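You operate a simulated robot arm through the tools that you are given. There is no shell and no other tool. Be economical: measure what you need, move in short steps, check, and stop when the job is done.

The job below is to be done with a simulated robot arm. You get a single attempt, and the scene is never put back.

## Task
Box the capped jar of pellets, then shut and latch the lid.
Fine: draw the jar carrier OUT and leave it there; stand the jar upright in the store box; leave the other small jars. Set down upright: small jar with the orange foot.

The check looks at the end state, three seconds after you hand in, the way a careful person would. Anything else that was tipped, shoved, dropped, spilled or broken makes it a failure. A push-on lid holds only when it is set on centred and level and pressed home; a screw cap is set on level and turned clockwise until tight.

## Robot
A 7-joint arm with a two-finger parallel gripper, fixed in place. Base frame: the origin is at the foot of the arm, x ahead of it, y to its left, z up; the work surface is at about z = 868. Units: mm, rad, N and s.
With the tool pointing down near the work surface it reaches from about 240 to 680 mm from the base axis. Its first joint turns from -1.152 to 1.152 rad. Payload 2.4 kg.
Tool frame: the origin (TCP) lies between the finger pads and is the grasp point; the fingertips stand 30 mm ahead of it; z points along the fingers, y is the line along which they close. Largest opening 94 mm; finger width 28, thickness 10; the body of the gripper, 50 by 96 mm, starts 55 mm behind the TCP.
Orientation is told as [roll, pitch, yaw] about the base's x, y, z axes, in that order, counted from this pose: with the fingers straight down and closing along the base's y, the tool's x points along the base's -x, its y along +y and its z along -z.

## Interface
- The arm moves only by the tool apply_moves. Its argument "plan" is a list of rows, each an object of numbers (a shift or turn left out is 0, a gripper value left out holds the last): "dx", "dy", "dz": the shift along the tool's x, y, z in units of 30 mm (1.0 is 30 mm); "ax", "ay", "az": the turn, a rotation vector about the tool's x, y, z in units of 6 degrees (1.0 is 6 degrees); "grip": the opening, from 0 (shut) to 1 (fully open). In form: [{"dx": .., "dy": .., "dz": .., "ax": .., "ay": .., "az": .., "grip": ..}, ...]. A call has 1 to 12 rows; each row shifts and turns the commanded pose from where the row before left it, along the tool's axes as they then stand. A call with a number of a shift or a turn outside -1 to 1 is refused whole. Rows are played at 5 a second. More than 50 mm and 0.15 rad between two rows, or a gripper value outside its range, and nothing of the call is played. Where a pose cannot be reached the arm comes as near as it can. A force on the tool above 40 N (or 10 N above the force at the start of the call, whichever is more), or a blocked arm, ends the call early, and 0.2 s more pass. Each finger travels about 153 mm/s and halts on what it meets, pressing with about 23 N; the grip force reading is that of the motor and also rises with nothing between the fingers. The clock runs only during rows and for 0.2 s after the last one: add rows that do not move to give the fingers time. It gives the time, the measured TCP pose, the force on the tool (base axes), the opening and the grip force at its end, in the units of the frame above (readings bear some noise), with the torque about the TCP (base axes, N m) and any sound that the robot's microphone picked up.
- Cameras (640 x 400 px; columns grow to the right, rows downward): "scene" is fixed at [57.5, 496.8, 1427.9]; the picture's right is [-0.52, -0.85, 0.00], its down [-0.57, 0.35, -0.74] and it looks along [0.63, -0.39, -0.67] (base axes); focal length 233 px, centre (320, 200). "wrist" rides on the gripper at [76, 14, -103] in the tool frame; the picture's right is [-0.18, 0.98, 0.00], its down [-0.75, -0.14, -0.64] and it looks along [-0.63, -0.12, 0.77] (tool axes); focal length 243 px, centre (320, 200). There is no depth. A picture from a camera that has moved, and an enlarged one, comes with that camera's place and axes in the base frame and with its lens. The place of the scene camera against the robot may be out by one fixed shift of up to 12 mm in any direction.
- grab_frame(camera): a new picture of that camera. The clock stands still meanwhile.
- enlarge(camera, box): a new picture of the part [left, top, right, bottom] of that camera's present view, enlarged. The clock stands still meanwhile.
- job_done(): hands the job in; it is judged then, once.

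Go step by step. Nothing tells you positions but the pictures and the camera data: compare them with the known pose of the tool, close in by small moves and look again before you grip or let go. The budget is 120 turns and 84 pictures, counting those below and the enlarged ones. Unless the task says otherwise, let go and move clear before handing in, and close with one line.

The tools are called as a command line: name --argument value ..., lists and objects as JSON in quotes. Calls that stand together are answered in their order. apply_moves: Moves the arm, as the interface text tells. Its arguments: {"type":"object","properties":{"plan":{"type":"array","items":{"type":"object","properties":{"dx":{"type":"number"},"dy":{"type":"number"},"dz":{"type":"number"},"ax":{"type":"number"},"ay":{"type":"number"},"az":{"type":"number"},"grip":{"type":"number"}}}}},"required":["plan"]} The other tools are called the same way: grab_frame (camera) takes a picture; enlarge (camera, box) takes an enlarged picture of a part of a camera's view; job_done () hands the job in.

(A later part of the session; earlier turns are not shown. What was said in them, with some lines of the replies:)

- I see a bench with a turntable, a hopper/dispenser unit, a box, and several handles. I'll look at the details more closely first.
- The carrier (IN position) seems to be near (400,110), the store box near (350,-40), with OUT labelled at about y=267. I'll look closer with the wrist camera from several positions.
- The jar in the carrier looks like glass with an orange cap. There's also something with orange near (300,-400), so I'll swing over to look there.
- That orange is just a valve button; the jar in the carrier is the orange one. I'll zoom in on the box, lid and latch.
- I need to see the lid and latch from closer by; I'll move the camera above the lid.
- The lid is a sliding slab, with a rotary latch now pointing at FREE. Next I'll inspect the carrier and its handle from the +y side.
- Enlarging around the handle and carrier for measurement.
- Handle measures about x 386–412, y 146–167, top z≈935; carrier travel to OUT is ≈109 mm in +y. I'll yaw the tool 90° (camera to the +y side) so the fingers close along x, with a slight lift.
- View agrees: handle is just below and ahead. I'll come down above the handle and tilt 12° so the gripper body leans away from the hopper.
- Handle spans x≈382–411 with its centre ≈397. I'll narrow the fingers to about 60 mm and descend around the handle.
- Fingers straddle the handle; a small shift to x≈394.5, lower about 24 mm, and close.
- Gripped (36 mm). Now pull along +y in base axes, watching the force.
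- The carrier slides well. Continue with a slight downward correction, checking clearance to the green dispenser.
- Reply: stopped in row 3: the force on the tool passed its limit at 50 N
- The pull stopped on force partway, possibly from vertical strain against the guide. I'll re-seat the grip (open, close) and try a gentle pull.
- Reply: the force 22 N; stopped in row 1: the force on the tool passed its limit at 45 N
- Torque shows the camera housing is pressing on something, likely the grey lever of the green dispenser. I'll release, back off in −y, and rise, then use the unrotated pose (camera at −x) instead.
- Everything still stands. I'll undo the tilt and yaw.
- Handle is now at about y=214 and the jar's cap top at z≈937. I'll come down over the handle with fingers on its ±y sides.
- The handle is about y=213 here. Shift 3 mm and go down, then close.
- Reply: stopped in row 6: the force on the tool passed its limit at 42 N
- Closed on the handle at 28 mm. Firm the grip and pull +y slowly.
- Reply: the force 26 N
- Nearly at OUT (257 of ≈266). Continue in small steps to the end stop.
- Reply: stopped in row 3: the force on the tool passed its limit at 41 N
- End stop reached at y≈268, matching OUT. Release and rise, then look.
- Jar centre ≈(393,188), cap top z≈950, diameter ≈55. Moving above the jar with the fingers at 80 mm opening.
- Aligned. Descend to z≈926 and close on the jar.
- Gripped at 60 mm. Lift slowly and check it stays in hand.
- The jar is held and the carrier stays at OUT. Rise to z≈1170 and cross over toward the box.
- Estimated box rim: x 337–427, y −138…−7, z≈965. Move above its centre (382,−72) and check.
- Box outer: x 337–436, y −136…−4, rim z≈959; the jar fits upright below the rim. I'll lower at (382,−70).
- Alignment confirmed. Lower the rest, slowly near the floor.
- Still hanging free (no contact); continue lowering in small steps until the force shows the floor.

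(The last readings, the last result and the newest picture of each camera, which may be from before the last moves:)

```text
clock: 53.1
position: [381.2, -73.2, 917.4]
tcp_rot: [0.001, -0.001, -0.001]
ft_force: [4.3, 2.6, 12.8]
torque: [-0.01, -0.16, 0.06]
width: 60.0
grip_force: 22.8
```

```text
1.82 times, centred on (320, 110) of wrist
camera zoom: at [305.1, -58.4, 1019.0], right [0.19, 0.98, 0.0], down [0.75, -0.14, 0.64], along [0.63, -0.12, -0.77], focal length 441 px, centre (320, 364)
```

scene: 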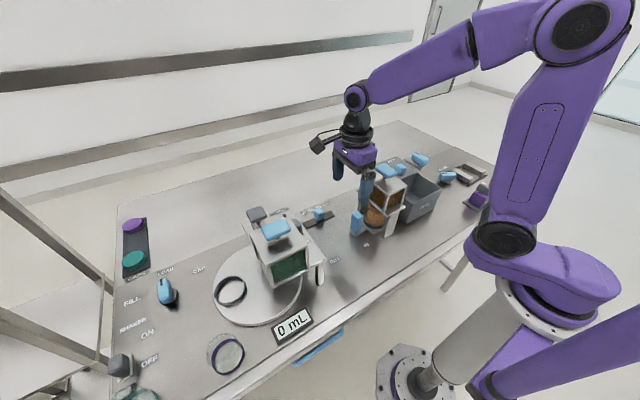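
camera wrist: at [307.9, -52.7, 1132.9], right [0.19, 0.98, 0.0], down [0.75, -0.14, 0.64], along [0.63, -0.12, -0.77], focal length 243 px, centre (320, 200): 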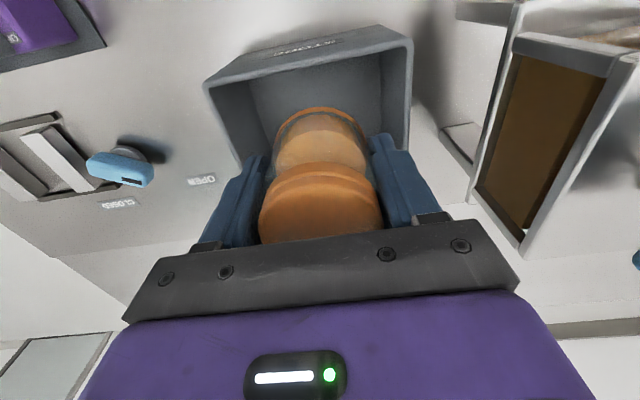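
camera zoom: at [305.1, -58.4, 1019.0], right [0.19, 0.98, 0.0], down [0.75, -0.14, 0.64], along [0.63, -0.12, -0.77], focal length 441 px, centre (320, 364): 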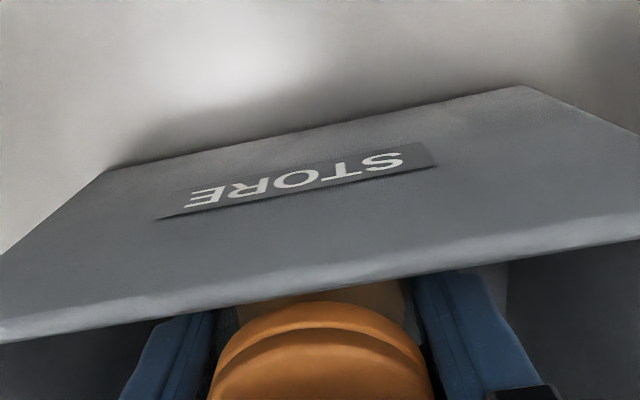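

Floor contact reached (≈12 N). Release gently, then rise.

apply_moves --plan '[{"grip": 0.68}, {"grip": 0.74}, {"grip": 0.8}, {}, {"dz": -0.5}, {"dz": -1}, {"dz": -1}, {"dz": -1}, {"dz": -1}, {}]'

grab_frame --camera "wrist"

enlarge --camera "scene" --box '[350, 120, 490, 230]'

```text
clock: 55.3
position: [379.8, -73.2, 1052.7]
tcp_rot: [0.0, -0.001, -0.002]
ft_force: [0.2, -0.2, 0.2]
torque: [0.0, 0.01, -0.03]
width: 75.4
grip_force: 0.2
```

```text
44 pictures are left
camera wrist: at [304.2, -59.3, 1154.5], right [0.19, 0.98, 0.0], down [0.75, -0.14, 0.64], along [0.63, -0.12, -0.77], focal length 243 px, centre (320, 200)
```

wrist: 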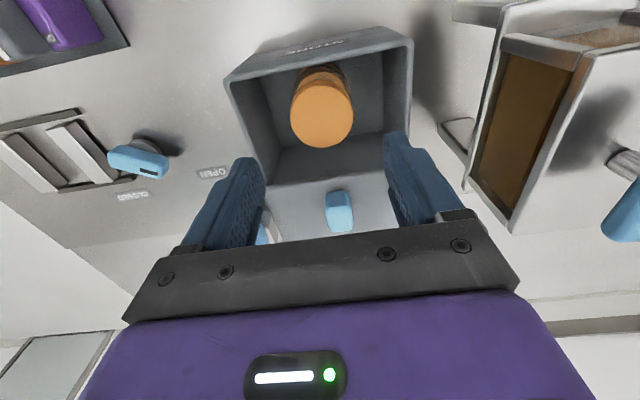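

```text
3.64 times, centred on (420, 175) of scene
camera zoom: at [57.5, 496.8, 1427.9], right [-0.52, -0.85, 0.0], down [-0.57, 0.35, -0.74], along [0.63, -0.39, -0.67], focal length 848 px, centre (-44, 291)
```

zoom: 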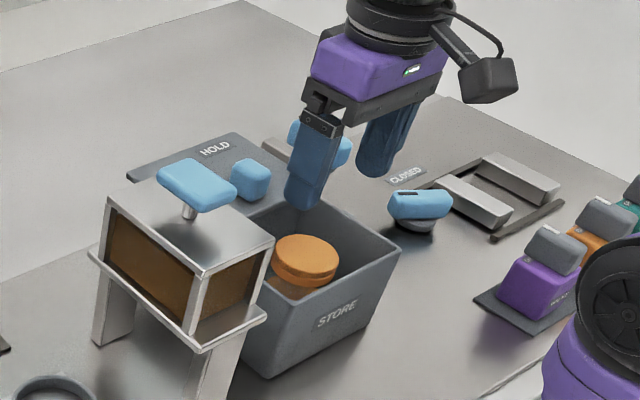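

The jar stands upright below the rim. Next, the lid: a slab at rim height with a knob near (460,−72). I'll move over for a precise look.

apply_moves --plan '[{"dx": -1}, {"dx": -1}, {"dx": -1, "grip": 0.6}, {}]'

grab_frame --camera "wrist"

enlarge --camera "wrist" --box '[180, 40, 460, 220]'

```text
clock: 56.3
position: [470.4, -70.6, 1048.9]
tcp_rot: [-0.001, 0.001, -0.002]
ft_force: [1.1, -0.6, -0.3]
torque: [0.02, 0.01, -0.01]
width: 56.4
grip_force: 0.0
```

```text
42 pictures are left
camera wrist: at [395.0, -57.3, 1151.9], right [0.19, 0.98, 0.0], down [0.75, -0.14, 0.64], along [0.63, -0.12, -0.77], focal length 243 px, centre (320, 200)
```

wrist: 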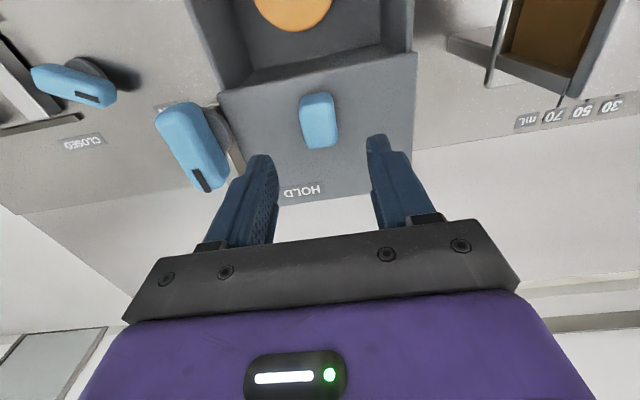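

```text
2.22 times, centred on (320, 130) of wrist
camera zoom: at [395.0, -57.3, 1151.9], right [0.19, 0.98, 0.0], down [0.75, -0.14, 0.64], along [0.63, -0.12, -0.77], focal length 539 px, centre (320, 356)
```

zoom: 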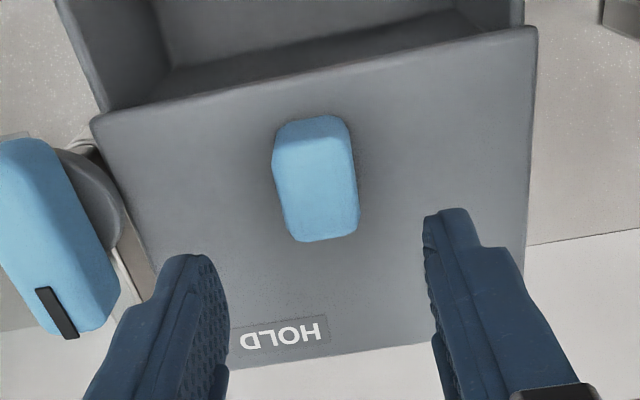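

Knob is near (459,−70), roughly z 970–998. Descend partly and look.

apply_moves --plan '[{"dx": 0.35, "dz": 0.6}, {"dz": 0.5}, {}]'

enlarge --camera "wrist" --box '[180, 60, 460, 240]'

enlarge --camera "scene" --box '[350, 110, 470, 210]'

```text
clock: 57.1
position: [459.5, -73.0, 1016.9]
tcp_rot: [0.0, 0.001, -0.002]
ft_force: [0.2, 0.1, -2.0]
torque: [0.02, 0.0, -0.03]
width: 56.4
grip_force: 0.0
```

```text
2.22 times, centred on (320, 150) of wrist
camera zoom: at [384.2, -58.4, 1119.8], right [0.19, 0.98, 0.0], down [0.75, -0.14, 0.64], along [0.63, -0.12, -0.77], focal length 539 px, centre (320, 311)
```

zoom: 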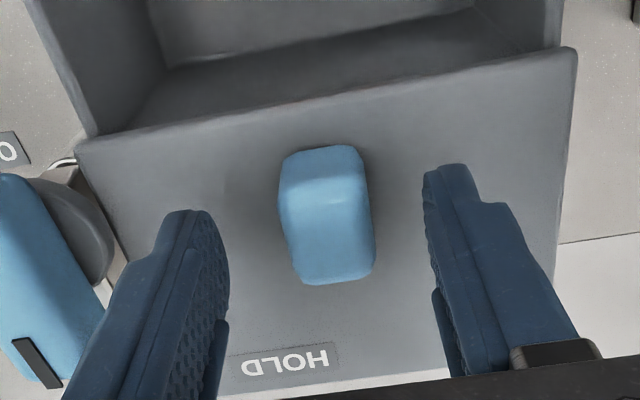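

```text
4.00 times, centred on (410, 160) of scene
camera zoom: at [57.5, 496.8, 1427.9], right [-0.52, -0.85, 0.0], down [-0.57, 0.35, -0.74], along [0.63, -0.39, -0.67], focal length 933 px, centre (-40, 360)
```

zoom: 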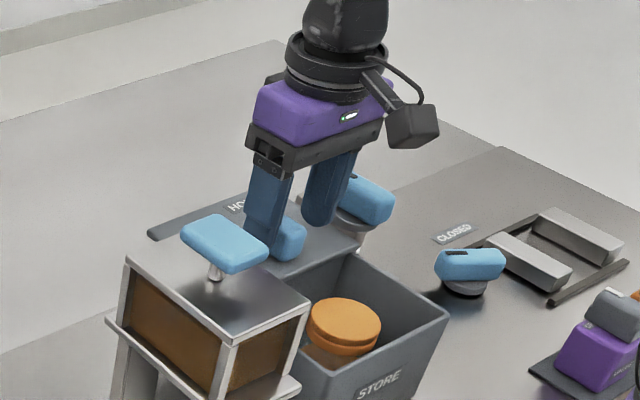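

Knob: x 443–478, top z≈990, y centre ≈−72. Lower 14 mm and grip.

apply_moves --plan '[{"dz": 0.25}, {"dz": 0.25}, {"grip": 0.4}, {"grip": 0.25}, {"grip": 0.18}, {}, {}]'

```text
clock: 58.7
position: [460.6, -71.7, 1004.4]
tcp_rot: [0.0, -0.002, -0.001]
ft_force: [-1.8, 17.3, 26.5]
torque: [0.58, 0.17, 0.23]
width: 26.8
grip_force: 8.3
```

apply_moves --plan '[{"dz": -0.03}, {"grip": 0.15}, {}, {}]'

enlarge --camera "wrist" --box '[180, 60, 460, 240]'

```text
clock: 59.7
position: [460.7, -71.0, 1003.6]
tcp_rot: [0.004, 0.0, -0.002]
ft_force: [2.2, 21.2, 20.3]
torque: [0.42, -0.24, 0.11]
width: 26.3
grip_force: 10.8
```

```text
2.22 times, centred on (320, 150) of wrist
camera zoom: at [384.2, -57.3, 1107.3], right [0.19, 0.98, 0.0], down [0.75, -0.14, 0.64], along [0.63, -0.12, -0.77], focal length 539 px, centre (320, 311)
```

zoom: 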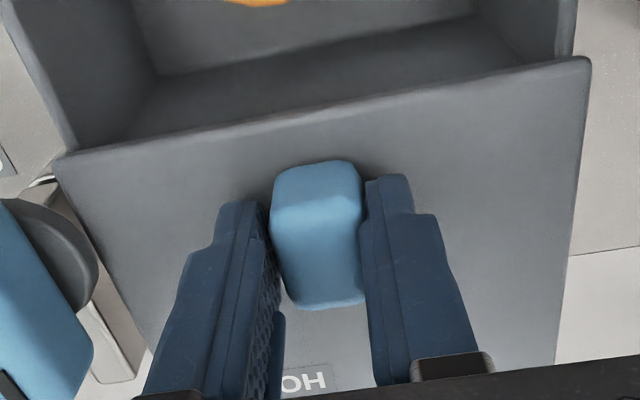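

The grip is slightly off-centre; shift +y by 2 mm and up 2 mm to relieve.

apply_moves --plan '[{"dz": -0.1}, {"dy": 0.07}, {}, {}]'

```text
clock: 60.7
position: [460.3, -69.8, 1007.6]
tcp_rot: [0.0, 0.002, -0.001]
ft_force: [1.1, 16.0, -9.5]
torque: [0.23, 0.2, 0.13]
width: 23.7
grip_force: 45.4
```

Firmly gripped now. Try sliding −x gently.

apply_moves --plan '[{"dx": 0.15, "dy": 0.03, "dz": 0.02}, {"dx": 0.2}, {"dx": 0.2}, {}]'

enlarge --camera "scene" --box '[350, 110, 470, 210]'

```text
clock: 61.7
position: [443.0, -70.9, 1007.5]
tcp_rot: [0.001, 0.0, -0.002]
ft_force: [-0.7, 7.5, 9.5]
torque: [0.13, 1.37, 0.2]
width: 23.6
grip_force: 44.8
```

```text
4.00 times, centred on (410, 160) of scene
camera zoom: at [57.4, 497.0, 1427.8], right [-0.52, -0.85, 0.0], down [-0.57, 0.35, -0.74], along [0.63, -0.39, -0.67], focal length 933 px, centre (-40, 360)
```

zoom: 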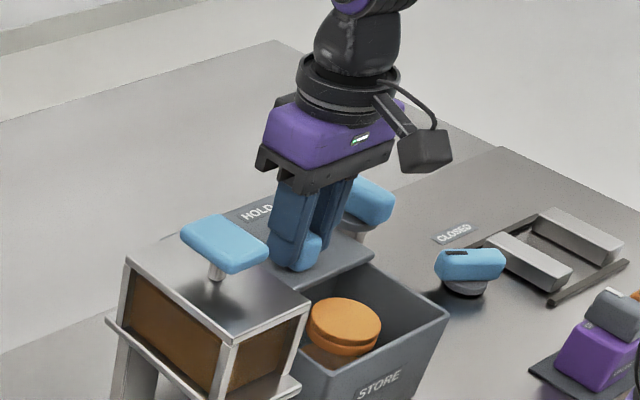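

The lid slides. Continue in steps of about 8 mm.

apply_moves --plan '[{"dx": 0.27}, {"dx": 0.27}, {"dx": 0.27}, {"dx": 0.27}, {"dx": 0.27}, {}]'

apply_moves --plan '[{"dx": 0.27}, {"dx": 0.27}, {"dx": 0.27}, {"dx": 0.2}, {}]'

enlarge --camera "scene" --box '[350, 110, 470, 210]'

```text
clock: 63.1
position: [403.6, -70.0, 1007.0]
tcp_rot: [0.0, 0.0, -0.001]
ft_force: [-0.4, 4.0, 33.5]
torque: [0.09, -0.51, 0.18]
width: 23.7
grip_force: 44.7
```

```text
clock: 64.3
position: [371.6, -70.1, 1006.3]
tcp_rot: [0.001, 0.005, -0.004]
ft_force: [-0.3, -0.1, -8.1]
torque: [-0.07, -1.22, 0.16]
width: 23.6
grip_force: 45.0
```

```text
4.00 times, centred on (410, 160) of scene
camera zoom: at [57.6, 496.8, 1427.9], right [-0.52, -0.85, 0.0], down [-0.57, 0.35, -0.74], along [0.63, -0.39, -0.67], focal length 933 px, centre (-40, 360)
```

zoom: 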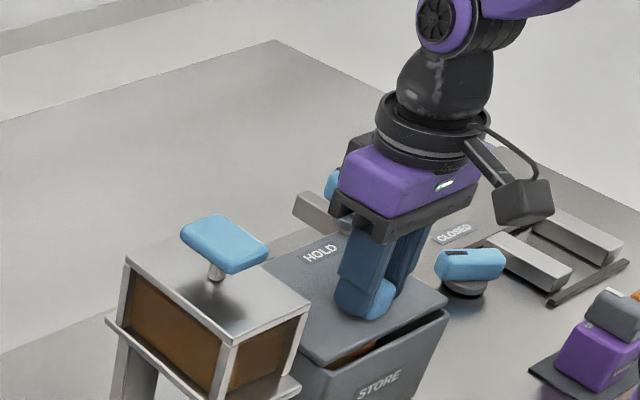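

About 15–20 mm remain. Continue gently to the stop.

apply_moves --plan '[{"dx": 0.15}, {"dx": 0.15}, {"dx": 0.1}, {}]'

apply_moves --plan '[{"dx": 0.1}, {"dx": 0.1}, {"dx": 0.1}, {}]'

enlarge --camera "scene" --box '[350, 110, 470, 210]'

```text
clock: 65.3
position: [359.7, -70.0, 1006.8]
tcp_rot: [0.0, 0.0, 0.0]
ft_force: [1.5, -3.3, 15.4]
torque: [-0.1, 1.04, 0.22]
width: 23.5
grip_force: 45.1
```

```text
clock: 66.3
position: [358.0, -69.6, 1006.8]
tcp_rot: [-0.001, -0.017, -0.004]
ft_force: [32.2, -6.5, -13.7]
torque: [0.02, -0.52, 0.19]
width: 23.8
grip_force: 45.0
```

```text
4.00 times, centred on (410, 160) of scene
camera zoom: at [58.6, 496.6, 1427.9], right [-0.52, -0.85, 0.0], down [-0.57, 0.35, -0.74], along [0.63, -0.39, -0.67], focal length 933 px, centre (-40, 360)
```

zoom: 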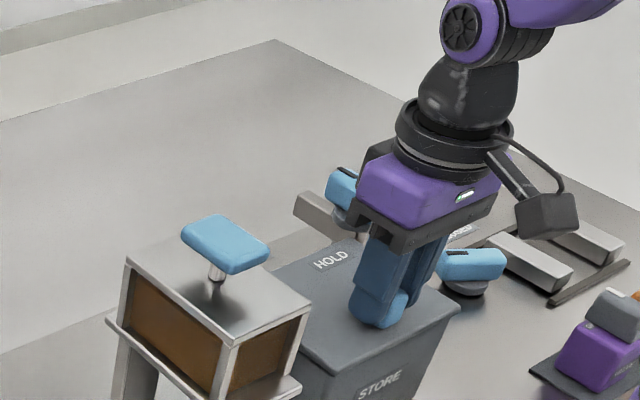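

The lid is against its stop (travel ≈102 mm). Release and rise, then look at lid and latch.

apply_moves --plan '[{"dx": -0.2}, {"grip": 0.5}, {"grip": 0.5}, {"dz": -1}, {"dz": -1}, {"dz": -1}, {"dx": -1}, {"dx": -1}, {}]'

grab_frame --camera "wrist"

enlarge --camera "scene" --box '[350, 110, 490, 220]'

```text
clock: 68.3
position: [419.1, -69.7, 1097.8]
tcp_rot: [0.0, 0.001, 0.0]
ft_force: [0.6, 0.7, 0.5]
torque: [0.0, -0.03, -0.02]
width: 46.6
grip_force: 0.2
```

```text
34 pictures are left
camera wrist: at [342.6, -55.3, 1201.4], right [0.19, 0.98, 0.0], down [0.75, -0.14, 0.64], along [0.63, -0.12, -0.77], focal length 243 px, centre (320, 200)
```

wrist: 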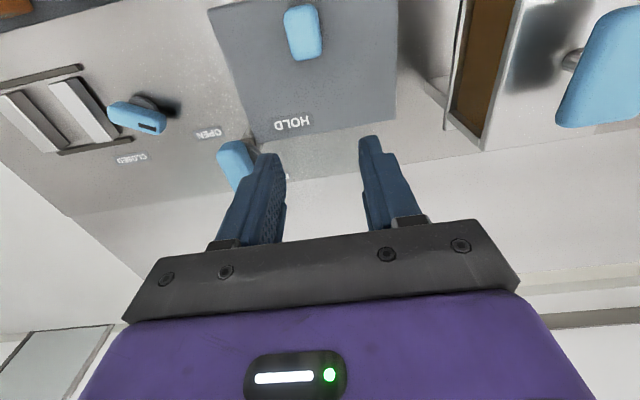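

```text
3.64 times, centred on (420, 165) of scene
camera zoom: at [57.5, 496.8, 1427.9], right [-0.52, -0.85, 0.0], down [-0.57, 0.35, -0.74], along [0.63, -0.39, -0.67], focal length 848 px, centre (-44, 327)
```

zoom: 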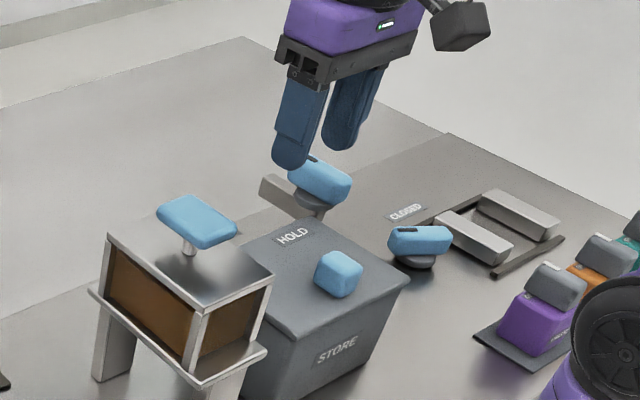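

The lid is fully over the box. Now look closely at the latch.

apply_moves --plan '[{"dy": -1, "dx": -1}, {"dy": -1, "dx": -0.8}, {"dy": -0.5}, {}]'

enlarge --camera "wrist" --box '[200, 0, 480, 175]'

```text
clock: 69.3
position: [470.3, -145.5, 1095.5]
tcp_rot: [0.001, 0.0, -0.002]
ft_force: [1.2, -0.7, -0.2]
torque: [-0.04, 0.0, -0.01]
width: 47.1
grip_force: 0.2
```

```text
2.29 times, centred on (340, 88) of wrist
camera zoom: at [395.2, -132.0, 1197.1], right [0.19, 0.98, 0.0], down [0.75, -0.14, 0.64], along [0.63, -0.12, -0.77], focal length 555 px, centre (274, 457)
```

zoom: 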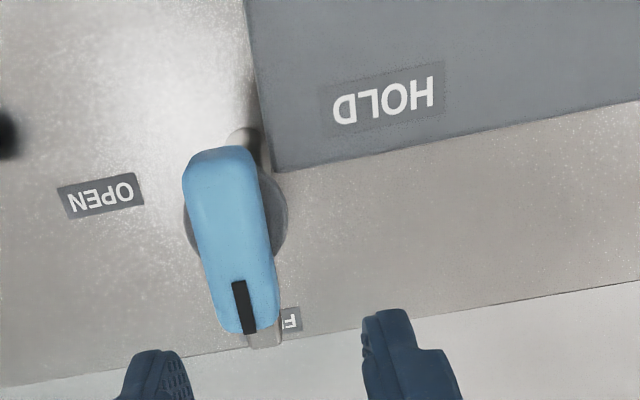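

Latch pivot ≈(458,−159), knob along x pointing to FREE, top z≈1004. It should turn counter-clockwise from above toward HOLD. Come down over it.

apply_moves --plan '[{"dx": 0.37, "dy": -0.45, "grip": 0.65}, {"dz": 0.8}, {"dz": 0.8}, {}]'

enlarge --camera "wrist" --box '[180, 40, 460, 220]'

enlarge --camera "scene" --box '[370, 110, 470, 190]'

```text
clock: 70.3
position: [461.1, -159.7, 1045.1]
tcp_rot: [-0.002, 0.002, -0.001]
ft_force: [0.4, -0.8, 0.8]
torque: [0.04, -0.04, 0.0]
width: 61.4
grip_force: 0.1
```

```text
2.22 times, centred on (320, 130) of wrist
camera zoom: at [385.7, -144.8, 1148.9], right [0.19, 0.98, 0.0], down [0.75, -0.14, 0.64], along [0.63, -0.12, -0.77], focal length 539 px, centre (320, 356)
```

zoom: 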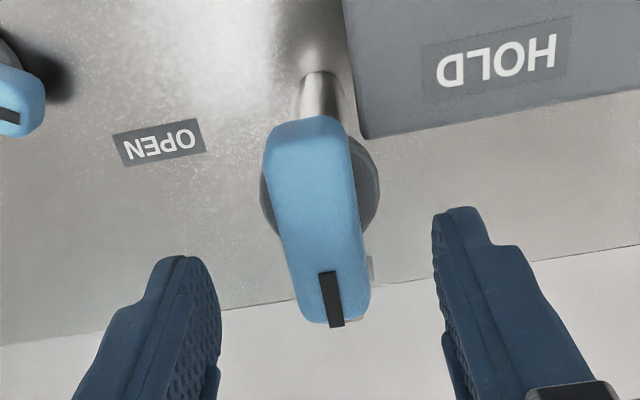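

```text
5.00 times, centred on (420, 150) of scene
camera zoom: at [57.5, 496.8, 1427.9], right [-0.52, -0.85, 0.0], down [-0.57, 0.35, -0.74], along [0.63, -0.39, -0.67], focal length 1166 px, centre (-180, 450)
```

zoom: 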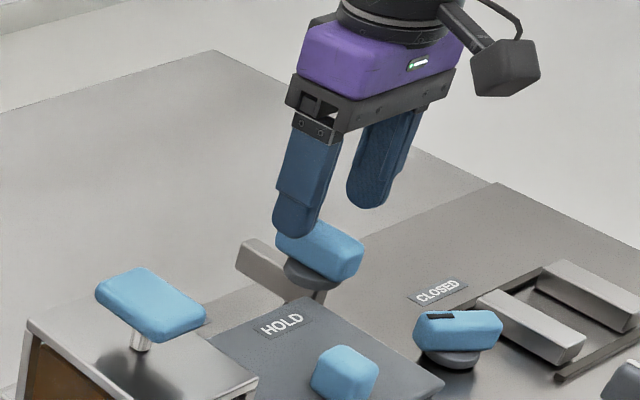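

Aligned (pivot ≈(460,−159), knob top ≈996). Descend to z≈1010 and grip.

apply_moves --plan '[{"dz": 0.6}, {"dz": 0.55}, {"grip": 0.45}, {"grip": 0.3}, {"grip": 0.2}, {}, {}]'

enlarge --camera "wrist" --box '[180, 60, 460, 240]'

```text
clock: 71.9
position: [461.0, -157.7, 1012.3]
tcp_rot: [0.0, -0.001, -0.003]
ft_force: [1.1, -10.2, -5.6]
torque: [-0.01, -0.76, 0.16]
width: 28.5
grip_force: 45.1
```

```text
2.22 times, centred on (320, 150) of wrist
camera zoom: at [385.8, -144.0, 1115.1], right [0.19, 0.98, 0.0], down [0.75, -0.14, 0.64], along [0.63, -0.12, -0.77], focal length 539 px, centre (320, 311)
```

zoom: 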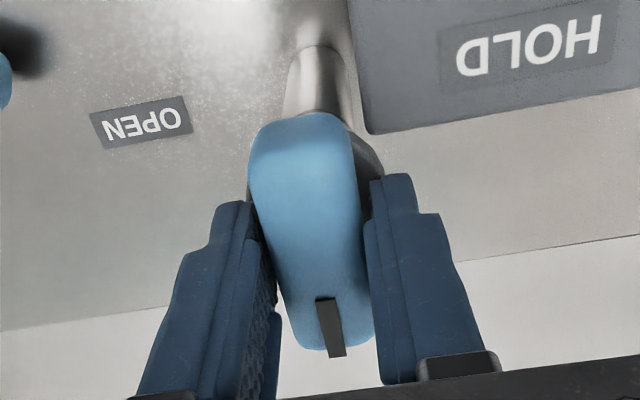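

Gripped. Start turning counter-clockwise (az negative), a little at a time.

apply_moves --plan '[{"dy": -0.03, "az": -0.5}, {"az": -0.7}, {"az": -0.7}, {"az": -0.7}, {}]'

```text
clock: 73.1
position: [461.9, -157.1, 1014.2]
tcp_rot: [0.001, -0.002, 0.273]
ft_force: [3.3, 9.9, 22.9]
torque: [0.01, 0.55, 0.0]
width: 24.1
grip_force: 45.3
```

enlarge --camera "wrist" --box '[180, 60, 460, 240]'

```text
2.22 times, centred on (320, 150) of wrist
camera zoom: at [384.3, -164.2, 1117.5], right [-0.09, 1.0, 0.0], down [0.76, 0.07, 0.64], along [0.64, 0.06, -0.77], focal length 539 px, centre (320, 311)
```

zoom: 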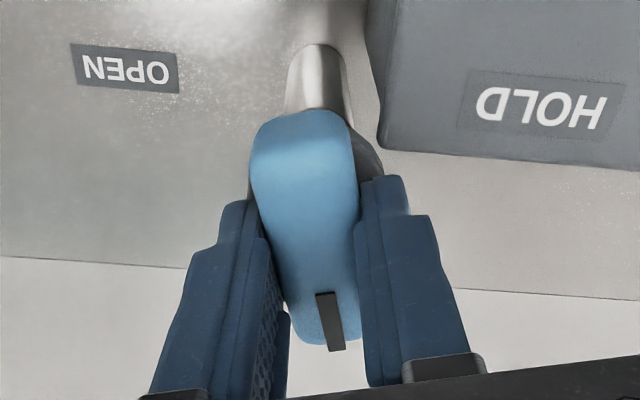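

The knob turns with the gripper, but the hold is shallow. Re-grip deeper.

apply_moves --plan '[{"grip": 0.45}, {"grip": 0.45}, {"dz": 0.2}, {"dz": 0.12}, {"grip": 0.3}, {"grip": 0.2}, {}, {}]'

```text
clock: 73.9
position: [460.8, -159.1, 1012.2]
tcp_rot: [-0.003, -0.002, 0.27]
ft_force: [-2.6, 0.1, 6.8]
torque: [0.15, 0.2, 0.01]
width: 42.9
grip_force: 0.7
stopped in row 4: the force on the tool passed its limit at 52 N (the readings are from after the stop); the commanded pose is now the measured one
```

Fingertips touched the disk under the knob, so that is maximum depth. Close here.

apply_moves --plan '[{"dz": -0.03}, {"grip": 0.35}, {"grip": 0.25}, {"grip": 0.2}, {}, {}]'

```text
clock: 75.3
position: [461.5, -157.2, 1012.6]
tcp_rot: [-0.003, -0.004, 0.269]
ft_force: [-3.3, 20.1, 23.1]
torque: [0.55, 0.62, -0.12]
width: 30.5
grip_force: 10.1
```

apply_moves --plan '[{"dz": -0.05}, {}, {}]'

```text
clock: 76.1
position: [460.7, -157.5, 1013.1]
tcp_rot: [0.0, 0.003, 0.27]
ft_force: [-4.3, 20.2, -1.2]
torque: [0.02, 0.04, -0.07]
width: 30.9
grip_force: 10.6
```

apply_moves --plan '[{"dy": 0.06}, {}, {}]'

```text
clock: 76.9
position: [461.3, -158.3, 1016.1]
tcp_rot: [-0.003, -0.006, 0.269]
ft_force: [-9.5, 10.7, 25.8]
torque: [0.58, 0.26, -0.05]
width: 26.1
grip_force: 6.5
```

enlarge --camera "wrist" --box '[220, 80, 420, 220]'

enlarge --camera "scene" --box '[385, 125, 455, 185]'

```text
2.86 times, centred on (320, 150) of wrist
camera zoom: at [384.1, -164.4, 1116.9], right [-0.08, 1.0, 0.0], down [0.76, 0.07, 0.65], along [0.64, 0.05, -0.76], focal length 693 px, centre (320, 343)
```

zoom: 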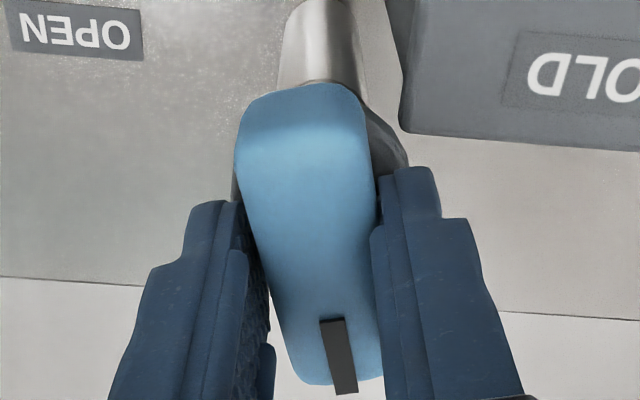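

```text
6.67 times, centred on (420, 155) of scene
camera zoom: at [56.9, 497.2, 1427.7], right [-0.52, -0.85, 0.0], down [-0.57, 0.35, -0.74], along [0.63, -0.39, -0.67], focal length 1554 px, centre (-347, 500)
```

zoom: 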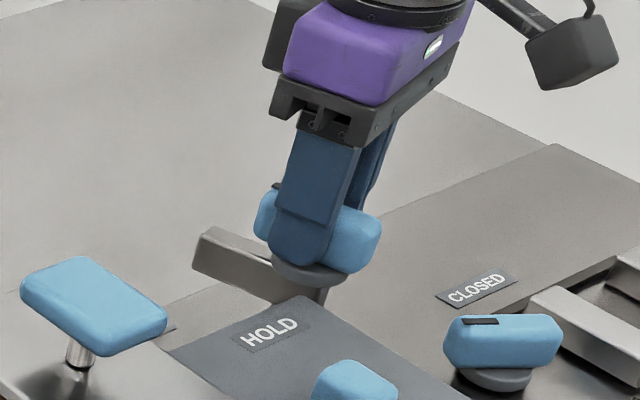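

The knob has turned about 13° with the grip. Continue turning.

apply_moves --plan '[{"az": -0.7, "grip": 0.1}, {"az": -0.7}, {"az": -0.7}, {"az": -0.7}, {"az": -0.7}, {}]'

enlarge --camera "wrist" --box '[180, 60, 460, 240]'

```text
clock: 77.7
position: [461.6, -155.7, 1013.9]
tcp_rot: [-0.002, -0.002, 0.473]
ft_force: [-4.5, 4.1, 10.0]
torque: [0.2, 0.42, -0.03]
width: 24.0
grip_force: 12.7
stopped in row 3: the force on the tool passed its limit at 40 N (the readings are from after the stop); the commanded pose is now the measured one
```

```text
2.22 times, centred on (320, 150) of wrist
camera zoom: at [386.8, -178.4, 1117.2], right [-0.28, 0.96, 0.0], down [0.73, 0.22, 0.64], along [0.62, 0.18, -0.76], focal length 539 px, centre (320, 311)
```

zoom: 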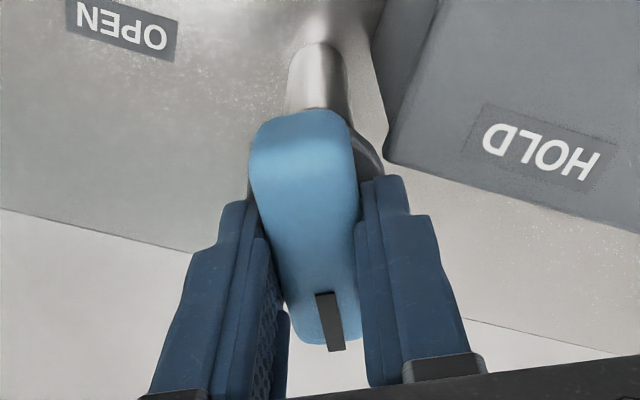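

It follows (27°). Re-centre slightly and continue in smaller steps.

apply_moves --plan '[{"dx": 0.03, "dy": -0.03}, {"az": -0.5}, {"az": -0.5}, {"az": -0.5}, {"az": -0.5}, {"az": -0.5}, {"az": -0.5}, {}]'

```text
clock: 79.2
position: [461.3, -155.3, 1015.6]
tcp_rot: [0.003, -0.005, 0.729]
ft_force: [-6.4, 5.4, 9.0]
torque: [-0.18, -0.26, -0.03]
width: 23.9
grip_force: 45.3
stopped in row 7: the force on the tool passed its limit at 41 N (the readings are from after the stop); the commanded pose is now the measured one
```

apply_moves --plan '[{"dx": 0.03}, {"az": -0.5}, {"az": -0.5}, {"az": -0.5}, {"az": -0.5}, {"az": -0.5}, {"az": -0.5}, {}]'

enlarge --camera "scene" --box '[385, 125, 455, 185]'

```text
clock: 80.3
position: [460.5, -153.1, 1014.9]
tcp_rot: [0.0, -0.005, 0.914]
ft_force: [-5.8, 3.5, 9.5]
torque: [-0.21, 0.01, -0.05]
width: 24.4
grip_force: 44.5
stopped in row 5: the force on the tool passed its limit at 41 N (the readings are from after the stop); the commanded pose is now the measured one
```

```text
6.67 times, centred on (420, 155) of scene
camera zoom: at [57.2, 496.9, 1427.8], right [-0.52, -0.85, 0.0], down [-0.57, 0.35, -0.74], along [0.63, -0.39, -0.67], focal length 1554 px, centre (-347, 500)
```

zoom: 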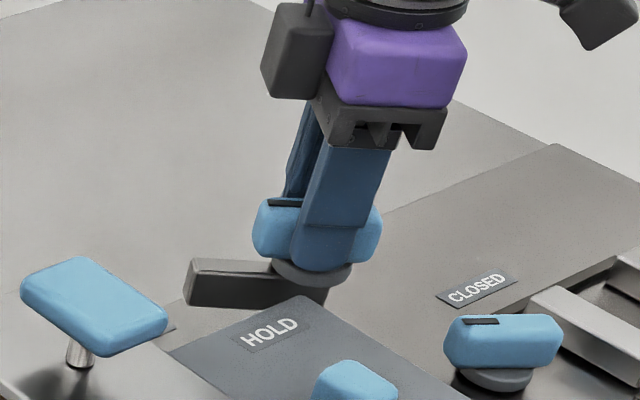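

The latch bar is swinging toward behind the lid's trailing edge. Re-centre and keep turning.

apply_moves --plan '[{"dx": 0.1, "dy": -0.06}, {"az": -0.5}, {"az": -0.5}, {"az": -0.5}, {"az": -0.5}, {"az": -0.5}, {"az": -0.5}, {}]'

apply_moves --plan '[{"az": -0.5}, {"az": -0.5}, {"az": -0.5}, {"az": -0.5}, {}]'

```text
clock: 81.2
position: [461.4, -154.1, 1015.2]
tcp_rot: [0.001, -0.009, 1.034]
ft_force: [-6.7, 5.2, 9.4]
torque: [-0.95, -0.2, -0.04]
width: 23.9
grip_force: 44.7
stopped in row 4: the force on the tool passed its limit at 42 N (the readings are from after the stop); the commanded pose is now the measured one
```

```text
clock: 82.4
position: [458.7, -153.7, 1014.6]
tcp_rot: [0.003, -0.009, 1.246]
ft_force: [-19.1, 16.8, 30.7]
torque: [-1.39, -0.23, -0.1]
width: 23.7
grip_force: 45.4
```

apply_moves --plan '[{"az": -0.5, "dz": -0.02}, {"az": -0.5}, {"az": -0.5}, {"az": -0.5}, {}]'

enlarge --camera "scene" --box '[385, 125, 455, 185]'

enlarge --camera "wrist" --box '[180, 60, 460, 240]'

```text
clock: 83.6
position: [457.3, -153.1, 1014.6]
tcp_rot: [0.006, -0.01, 1.453]
ft_force: [-22.2, 23.8, 19.7]
torque: [-0.89, -0.83, -0.12]
width: 24.0
grip_force: 45.2
```

```text
6.67 times, centred on (420, 155) of scene
camera zoom: at [56.5, 497.6, 1427.6], right [-0.52, -0.85, 0.0], down [-0.57, 0.35, -0.74], along [0.63, -0.39, -0.67], focal length 1554 px, centre (-347, 500)
```

zoom: 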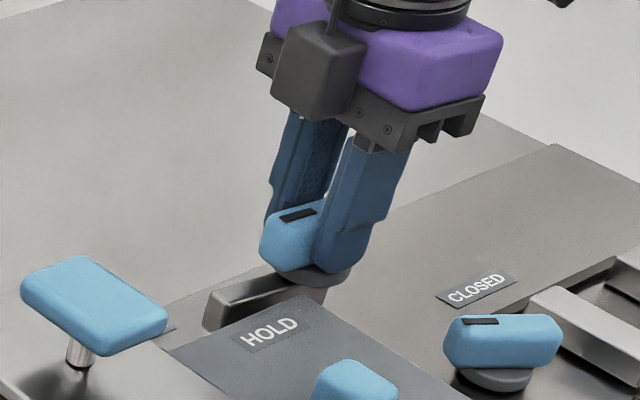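

```text
2.22 times, centred on (320, 150) of wrist
camera zoom: at [435.3, -229.1, 1116.7], right [-0.95, 0.3, 0.01], down [0.23, 0.73, 0.65], along [0.19, 0.62, -0.76], focal length 539 px, centre (320, 311)
```

zoom: 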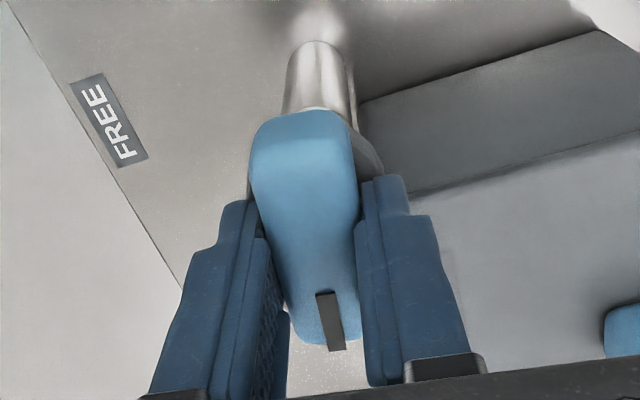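

The bar is nearly behind the lid's edge (83°). Continue to the stop.

apply_moves --plan '[{"dx": -0.03, "dy": 0.03}, {"az": -0.4}, {"az": -0.4}, {"az": -0.4}, {}]'

apply_moves --plan '[{"az": -0.4}, {"az": -0.4}, {"az": -0.4}, {}]'

enlarge --camera "scene" --box '[385, 125, 455, 185]'

```text
clock: 84.8
position: [457.5, -153.4, 1014.8]
tcp_rot: [0.003, -0.008, 1.577]
ft_force: [-19.0, 11.9, 3.4]
torque: [-0.2, -0.33, -0.72]
width: 23.9
grip_force: 45.4
```

```text
clock: 85.8
position: [456.8, -153.2, 1016.0]
tcp_rot: [0.002, -0.011, 1.702]
ft_force: [-21.6, 6.6, 11.1]
torque: [0.07, -0.04, -1.92]
width: 26.9
grip_force: 45.5
```

```text
6.67 times, centred on (420, 155) of scene
camera zoom: at [56.7, 497.0, 1427.8], right [-0.52, -0.85, 0.0], down [-0.57, 0.35, -0.74], along [0.63, -0.39, -0.67], focal length 1554 px, centre (-347, 500)
```

zoom: 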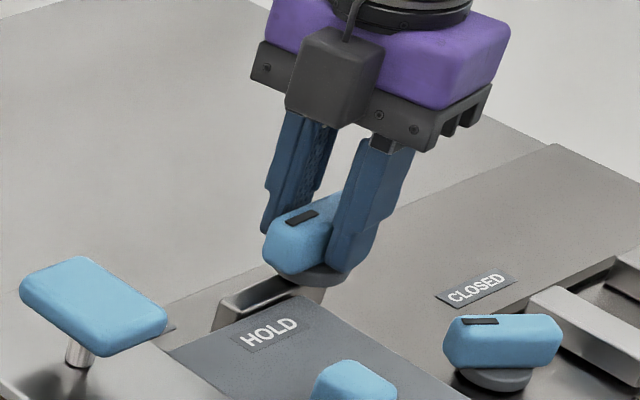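

Torque rose and the grip began to twist: the latch is at its stop (~90°). Release and rise clear.

apply_moves --plan '[{"grip": 0.35}, {"grip": 0.5}, {"grip": 0.5}, {"dz": -0.5}, {"dz": -1}, {"dz": -1}, {"dz": -1}, {}]'

grab_frame --camera "wrist"

enlarge --camera "scene" --box '[360, 120, 460, 200]'

```text
clock: 87.6
position: [456.6, -155.5, 1118.7]
tcp_rot: [-0.001, -0.01, 1.706]
ft_force: [-0.2, -0.5, -0.1]
torque: [0.03, 0.02, -0.02]
width: 46.8
grip_force: 0.0
```

```text
20 pictures are left
camera wrist: at [454.8, -234.2, 1220.2], right [-1.0, 0.05, 0.0], down [0.04, 0.76, 0.65], along [0.03, 0.65, -0.76], focal length 243 px, centre (320, 200)
```

wrist: 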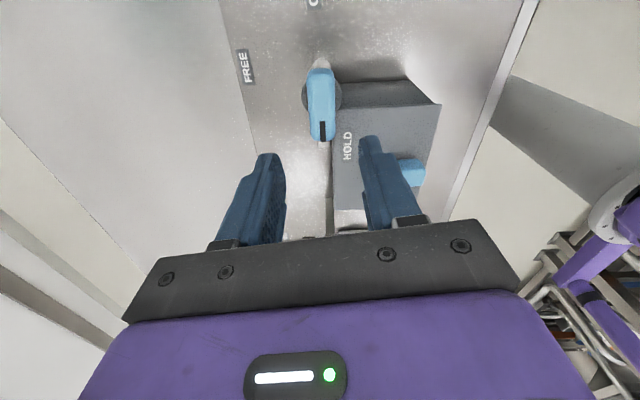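

```text
5.00 times, centred on (410, 160) of scene
camera zoom: at [57.5, 496.8, 1427.9], right [-0.52, -0.85, 0.0], down [-0.57, 0.35, -0.74], along [0.63, -0.39, -0.67], focal length 1166 px, centre (-130, 400)
```

zoom: 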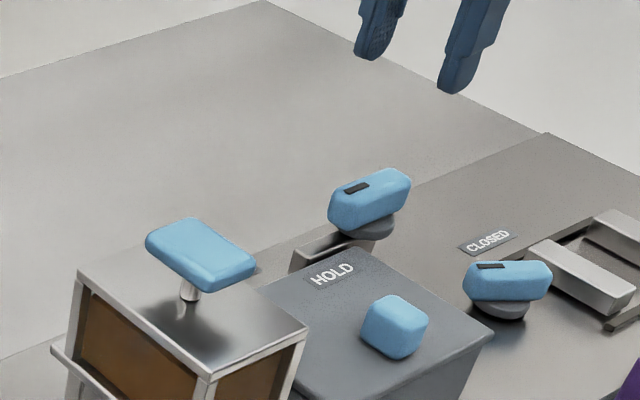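

The latch bar lies across behind the lid. Verify closely, and check the rest of the scene.

enlarge --camera "wrist" --box '[240, 30, 460, 200]'

grab_frame --camera "scene"

enlarge --camera "scene" --box '[180, 180, 420, 380]'

```text
2.35 times, centred on (350, 115) of wrist
camera zoom: at [454.8, -234.2, 1220.2], right [-1.0, 0.05, 0.0], down [0.04, 0.76, 0.65], along [0.03, 0.65, -0.76], focal length 571 px, centre (249, 400)
```

zoom: 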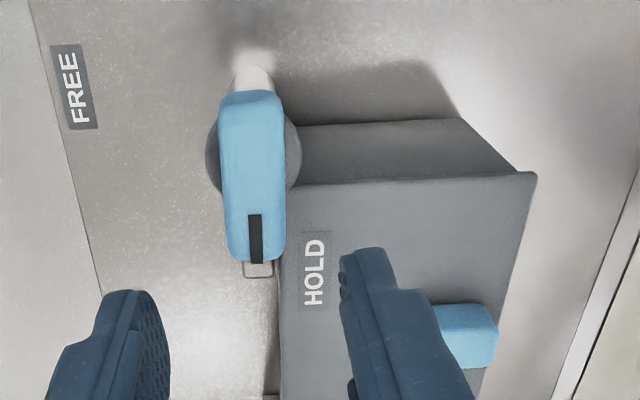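

```text
17 pictures are left
```

scene: 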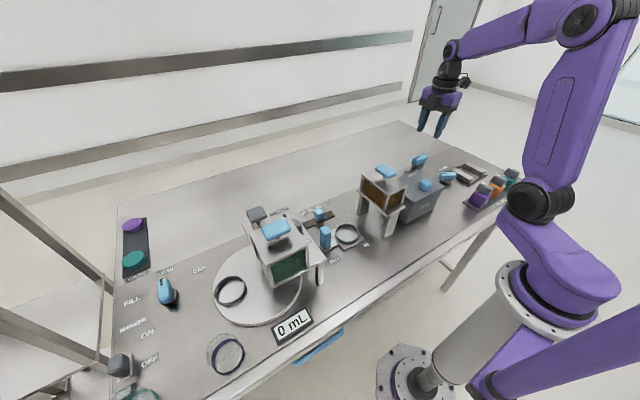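

```text
2.00 times, centred on (300, 280) of scene
camera zoom: at [57.5, 496.8, 1427.9], right [-0.52, -0.85, 0.0], down [-0.57, 0.35, -0.74], along [0.63, -0.39, -0.67], focal length 466 px, centre (360, 40)
```

zoom: 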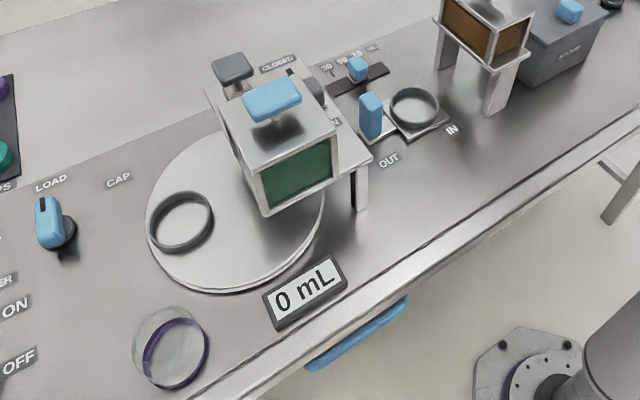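

The lid covers the box with the latch turned to HOLD, the carrier is at OUT, and everything else is where it was. The gripper is clear, so I'm handing in.

job_done

```text
The job is handed in.
```

The orange-footed, capped jar stands upright in the store box with the lid slid shut and the latch at HOLD. The jar carrier was left OUT, and the other jars were not touched. While I was drawing the carrier out, the arm stopped on its force limit, probably because the wrist camera pressed against the green dispenser. I backed off, and pictures afterwards showed nothing there moved or tipped.
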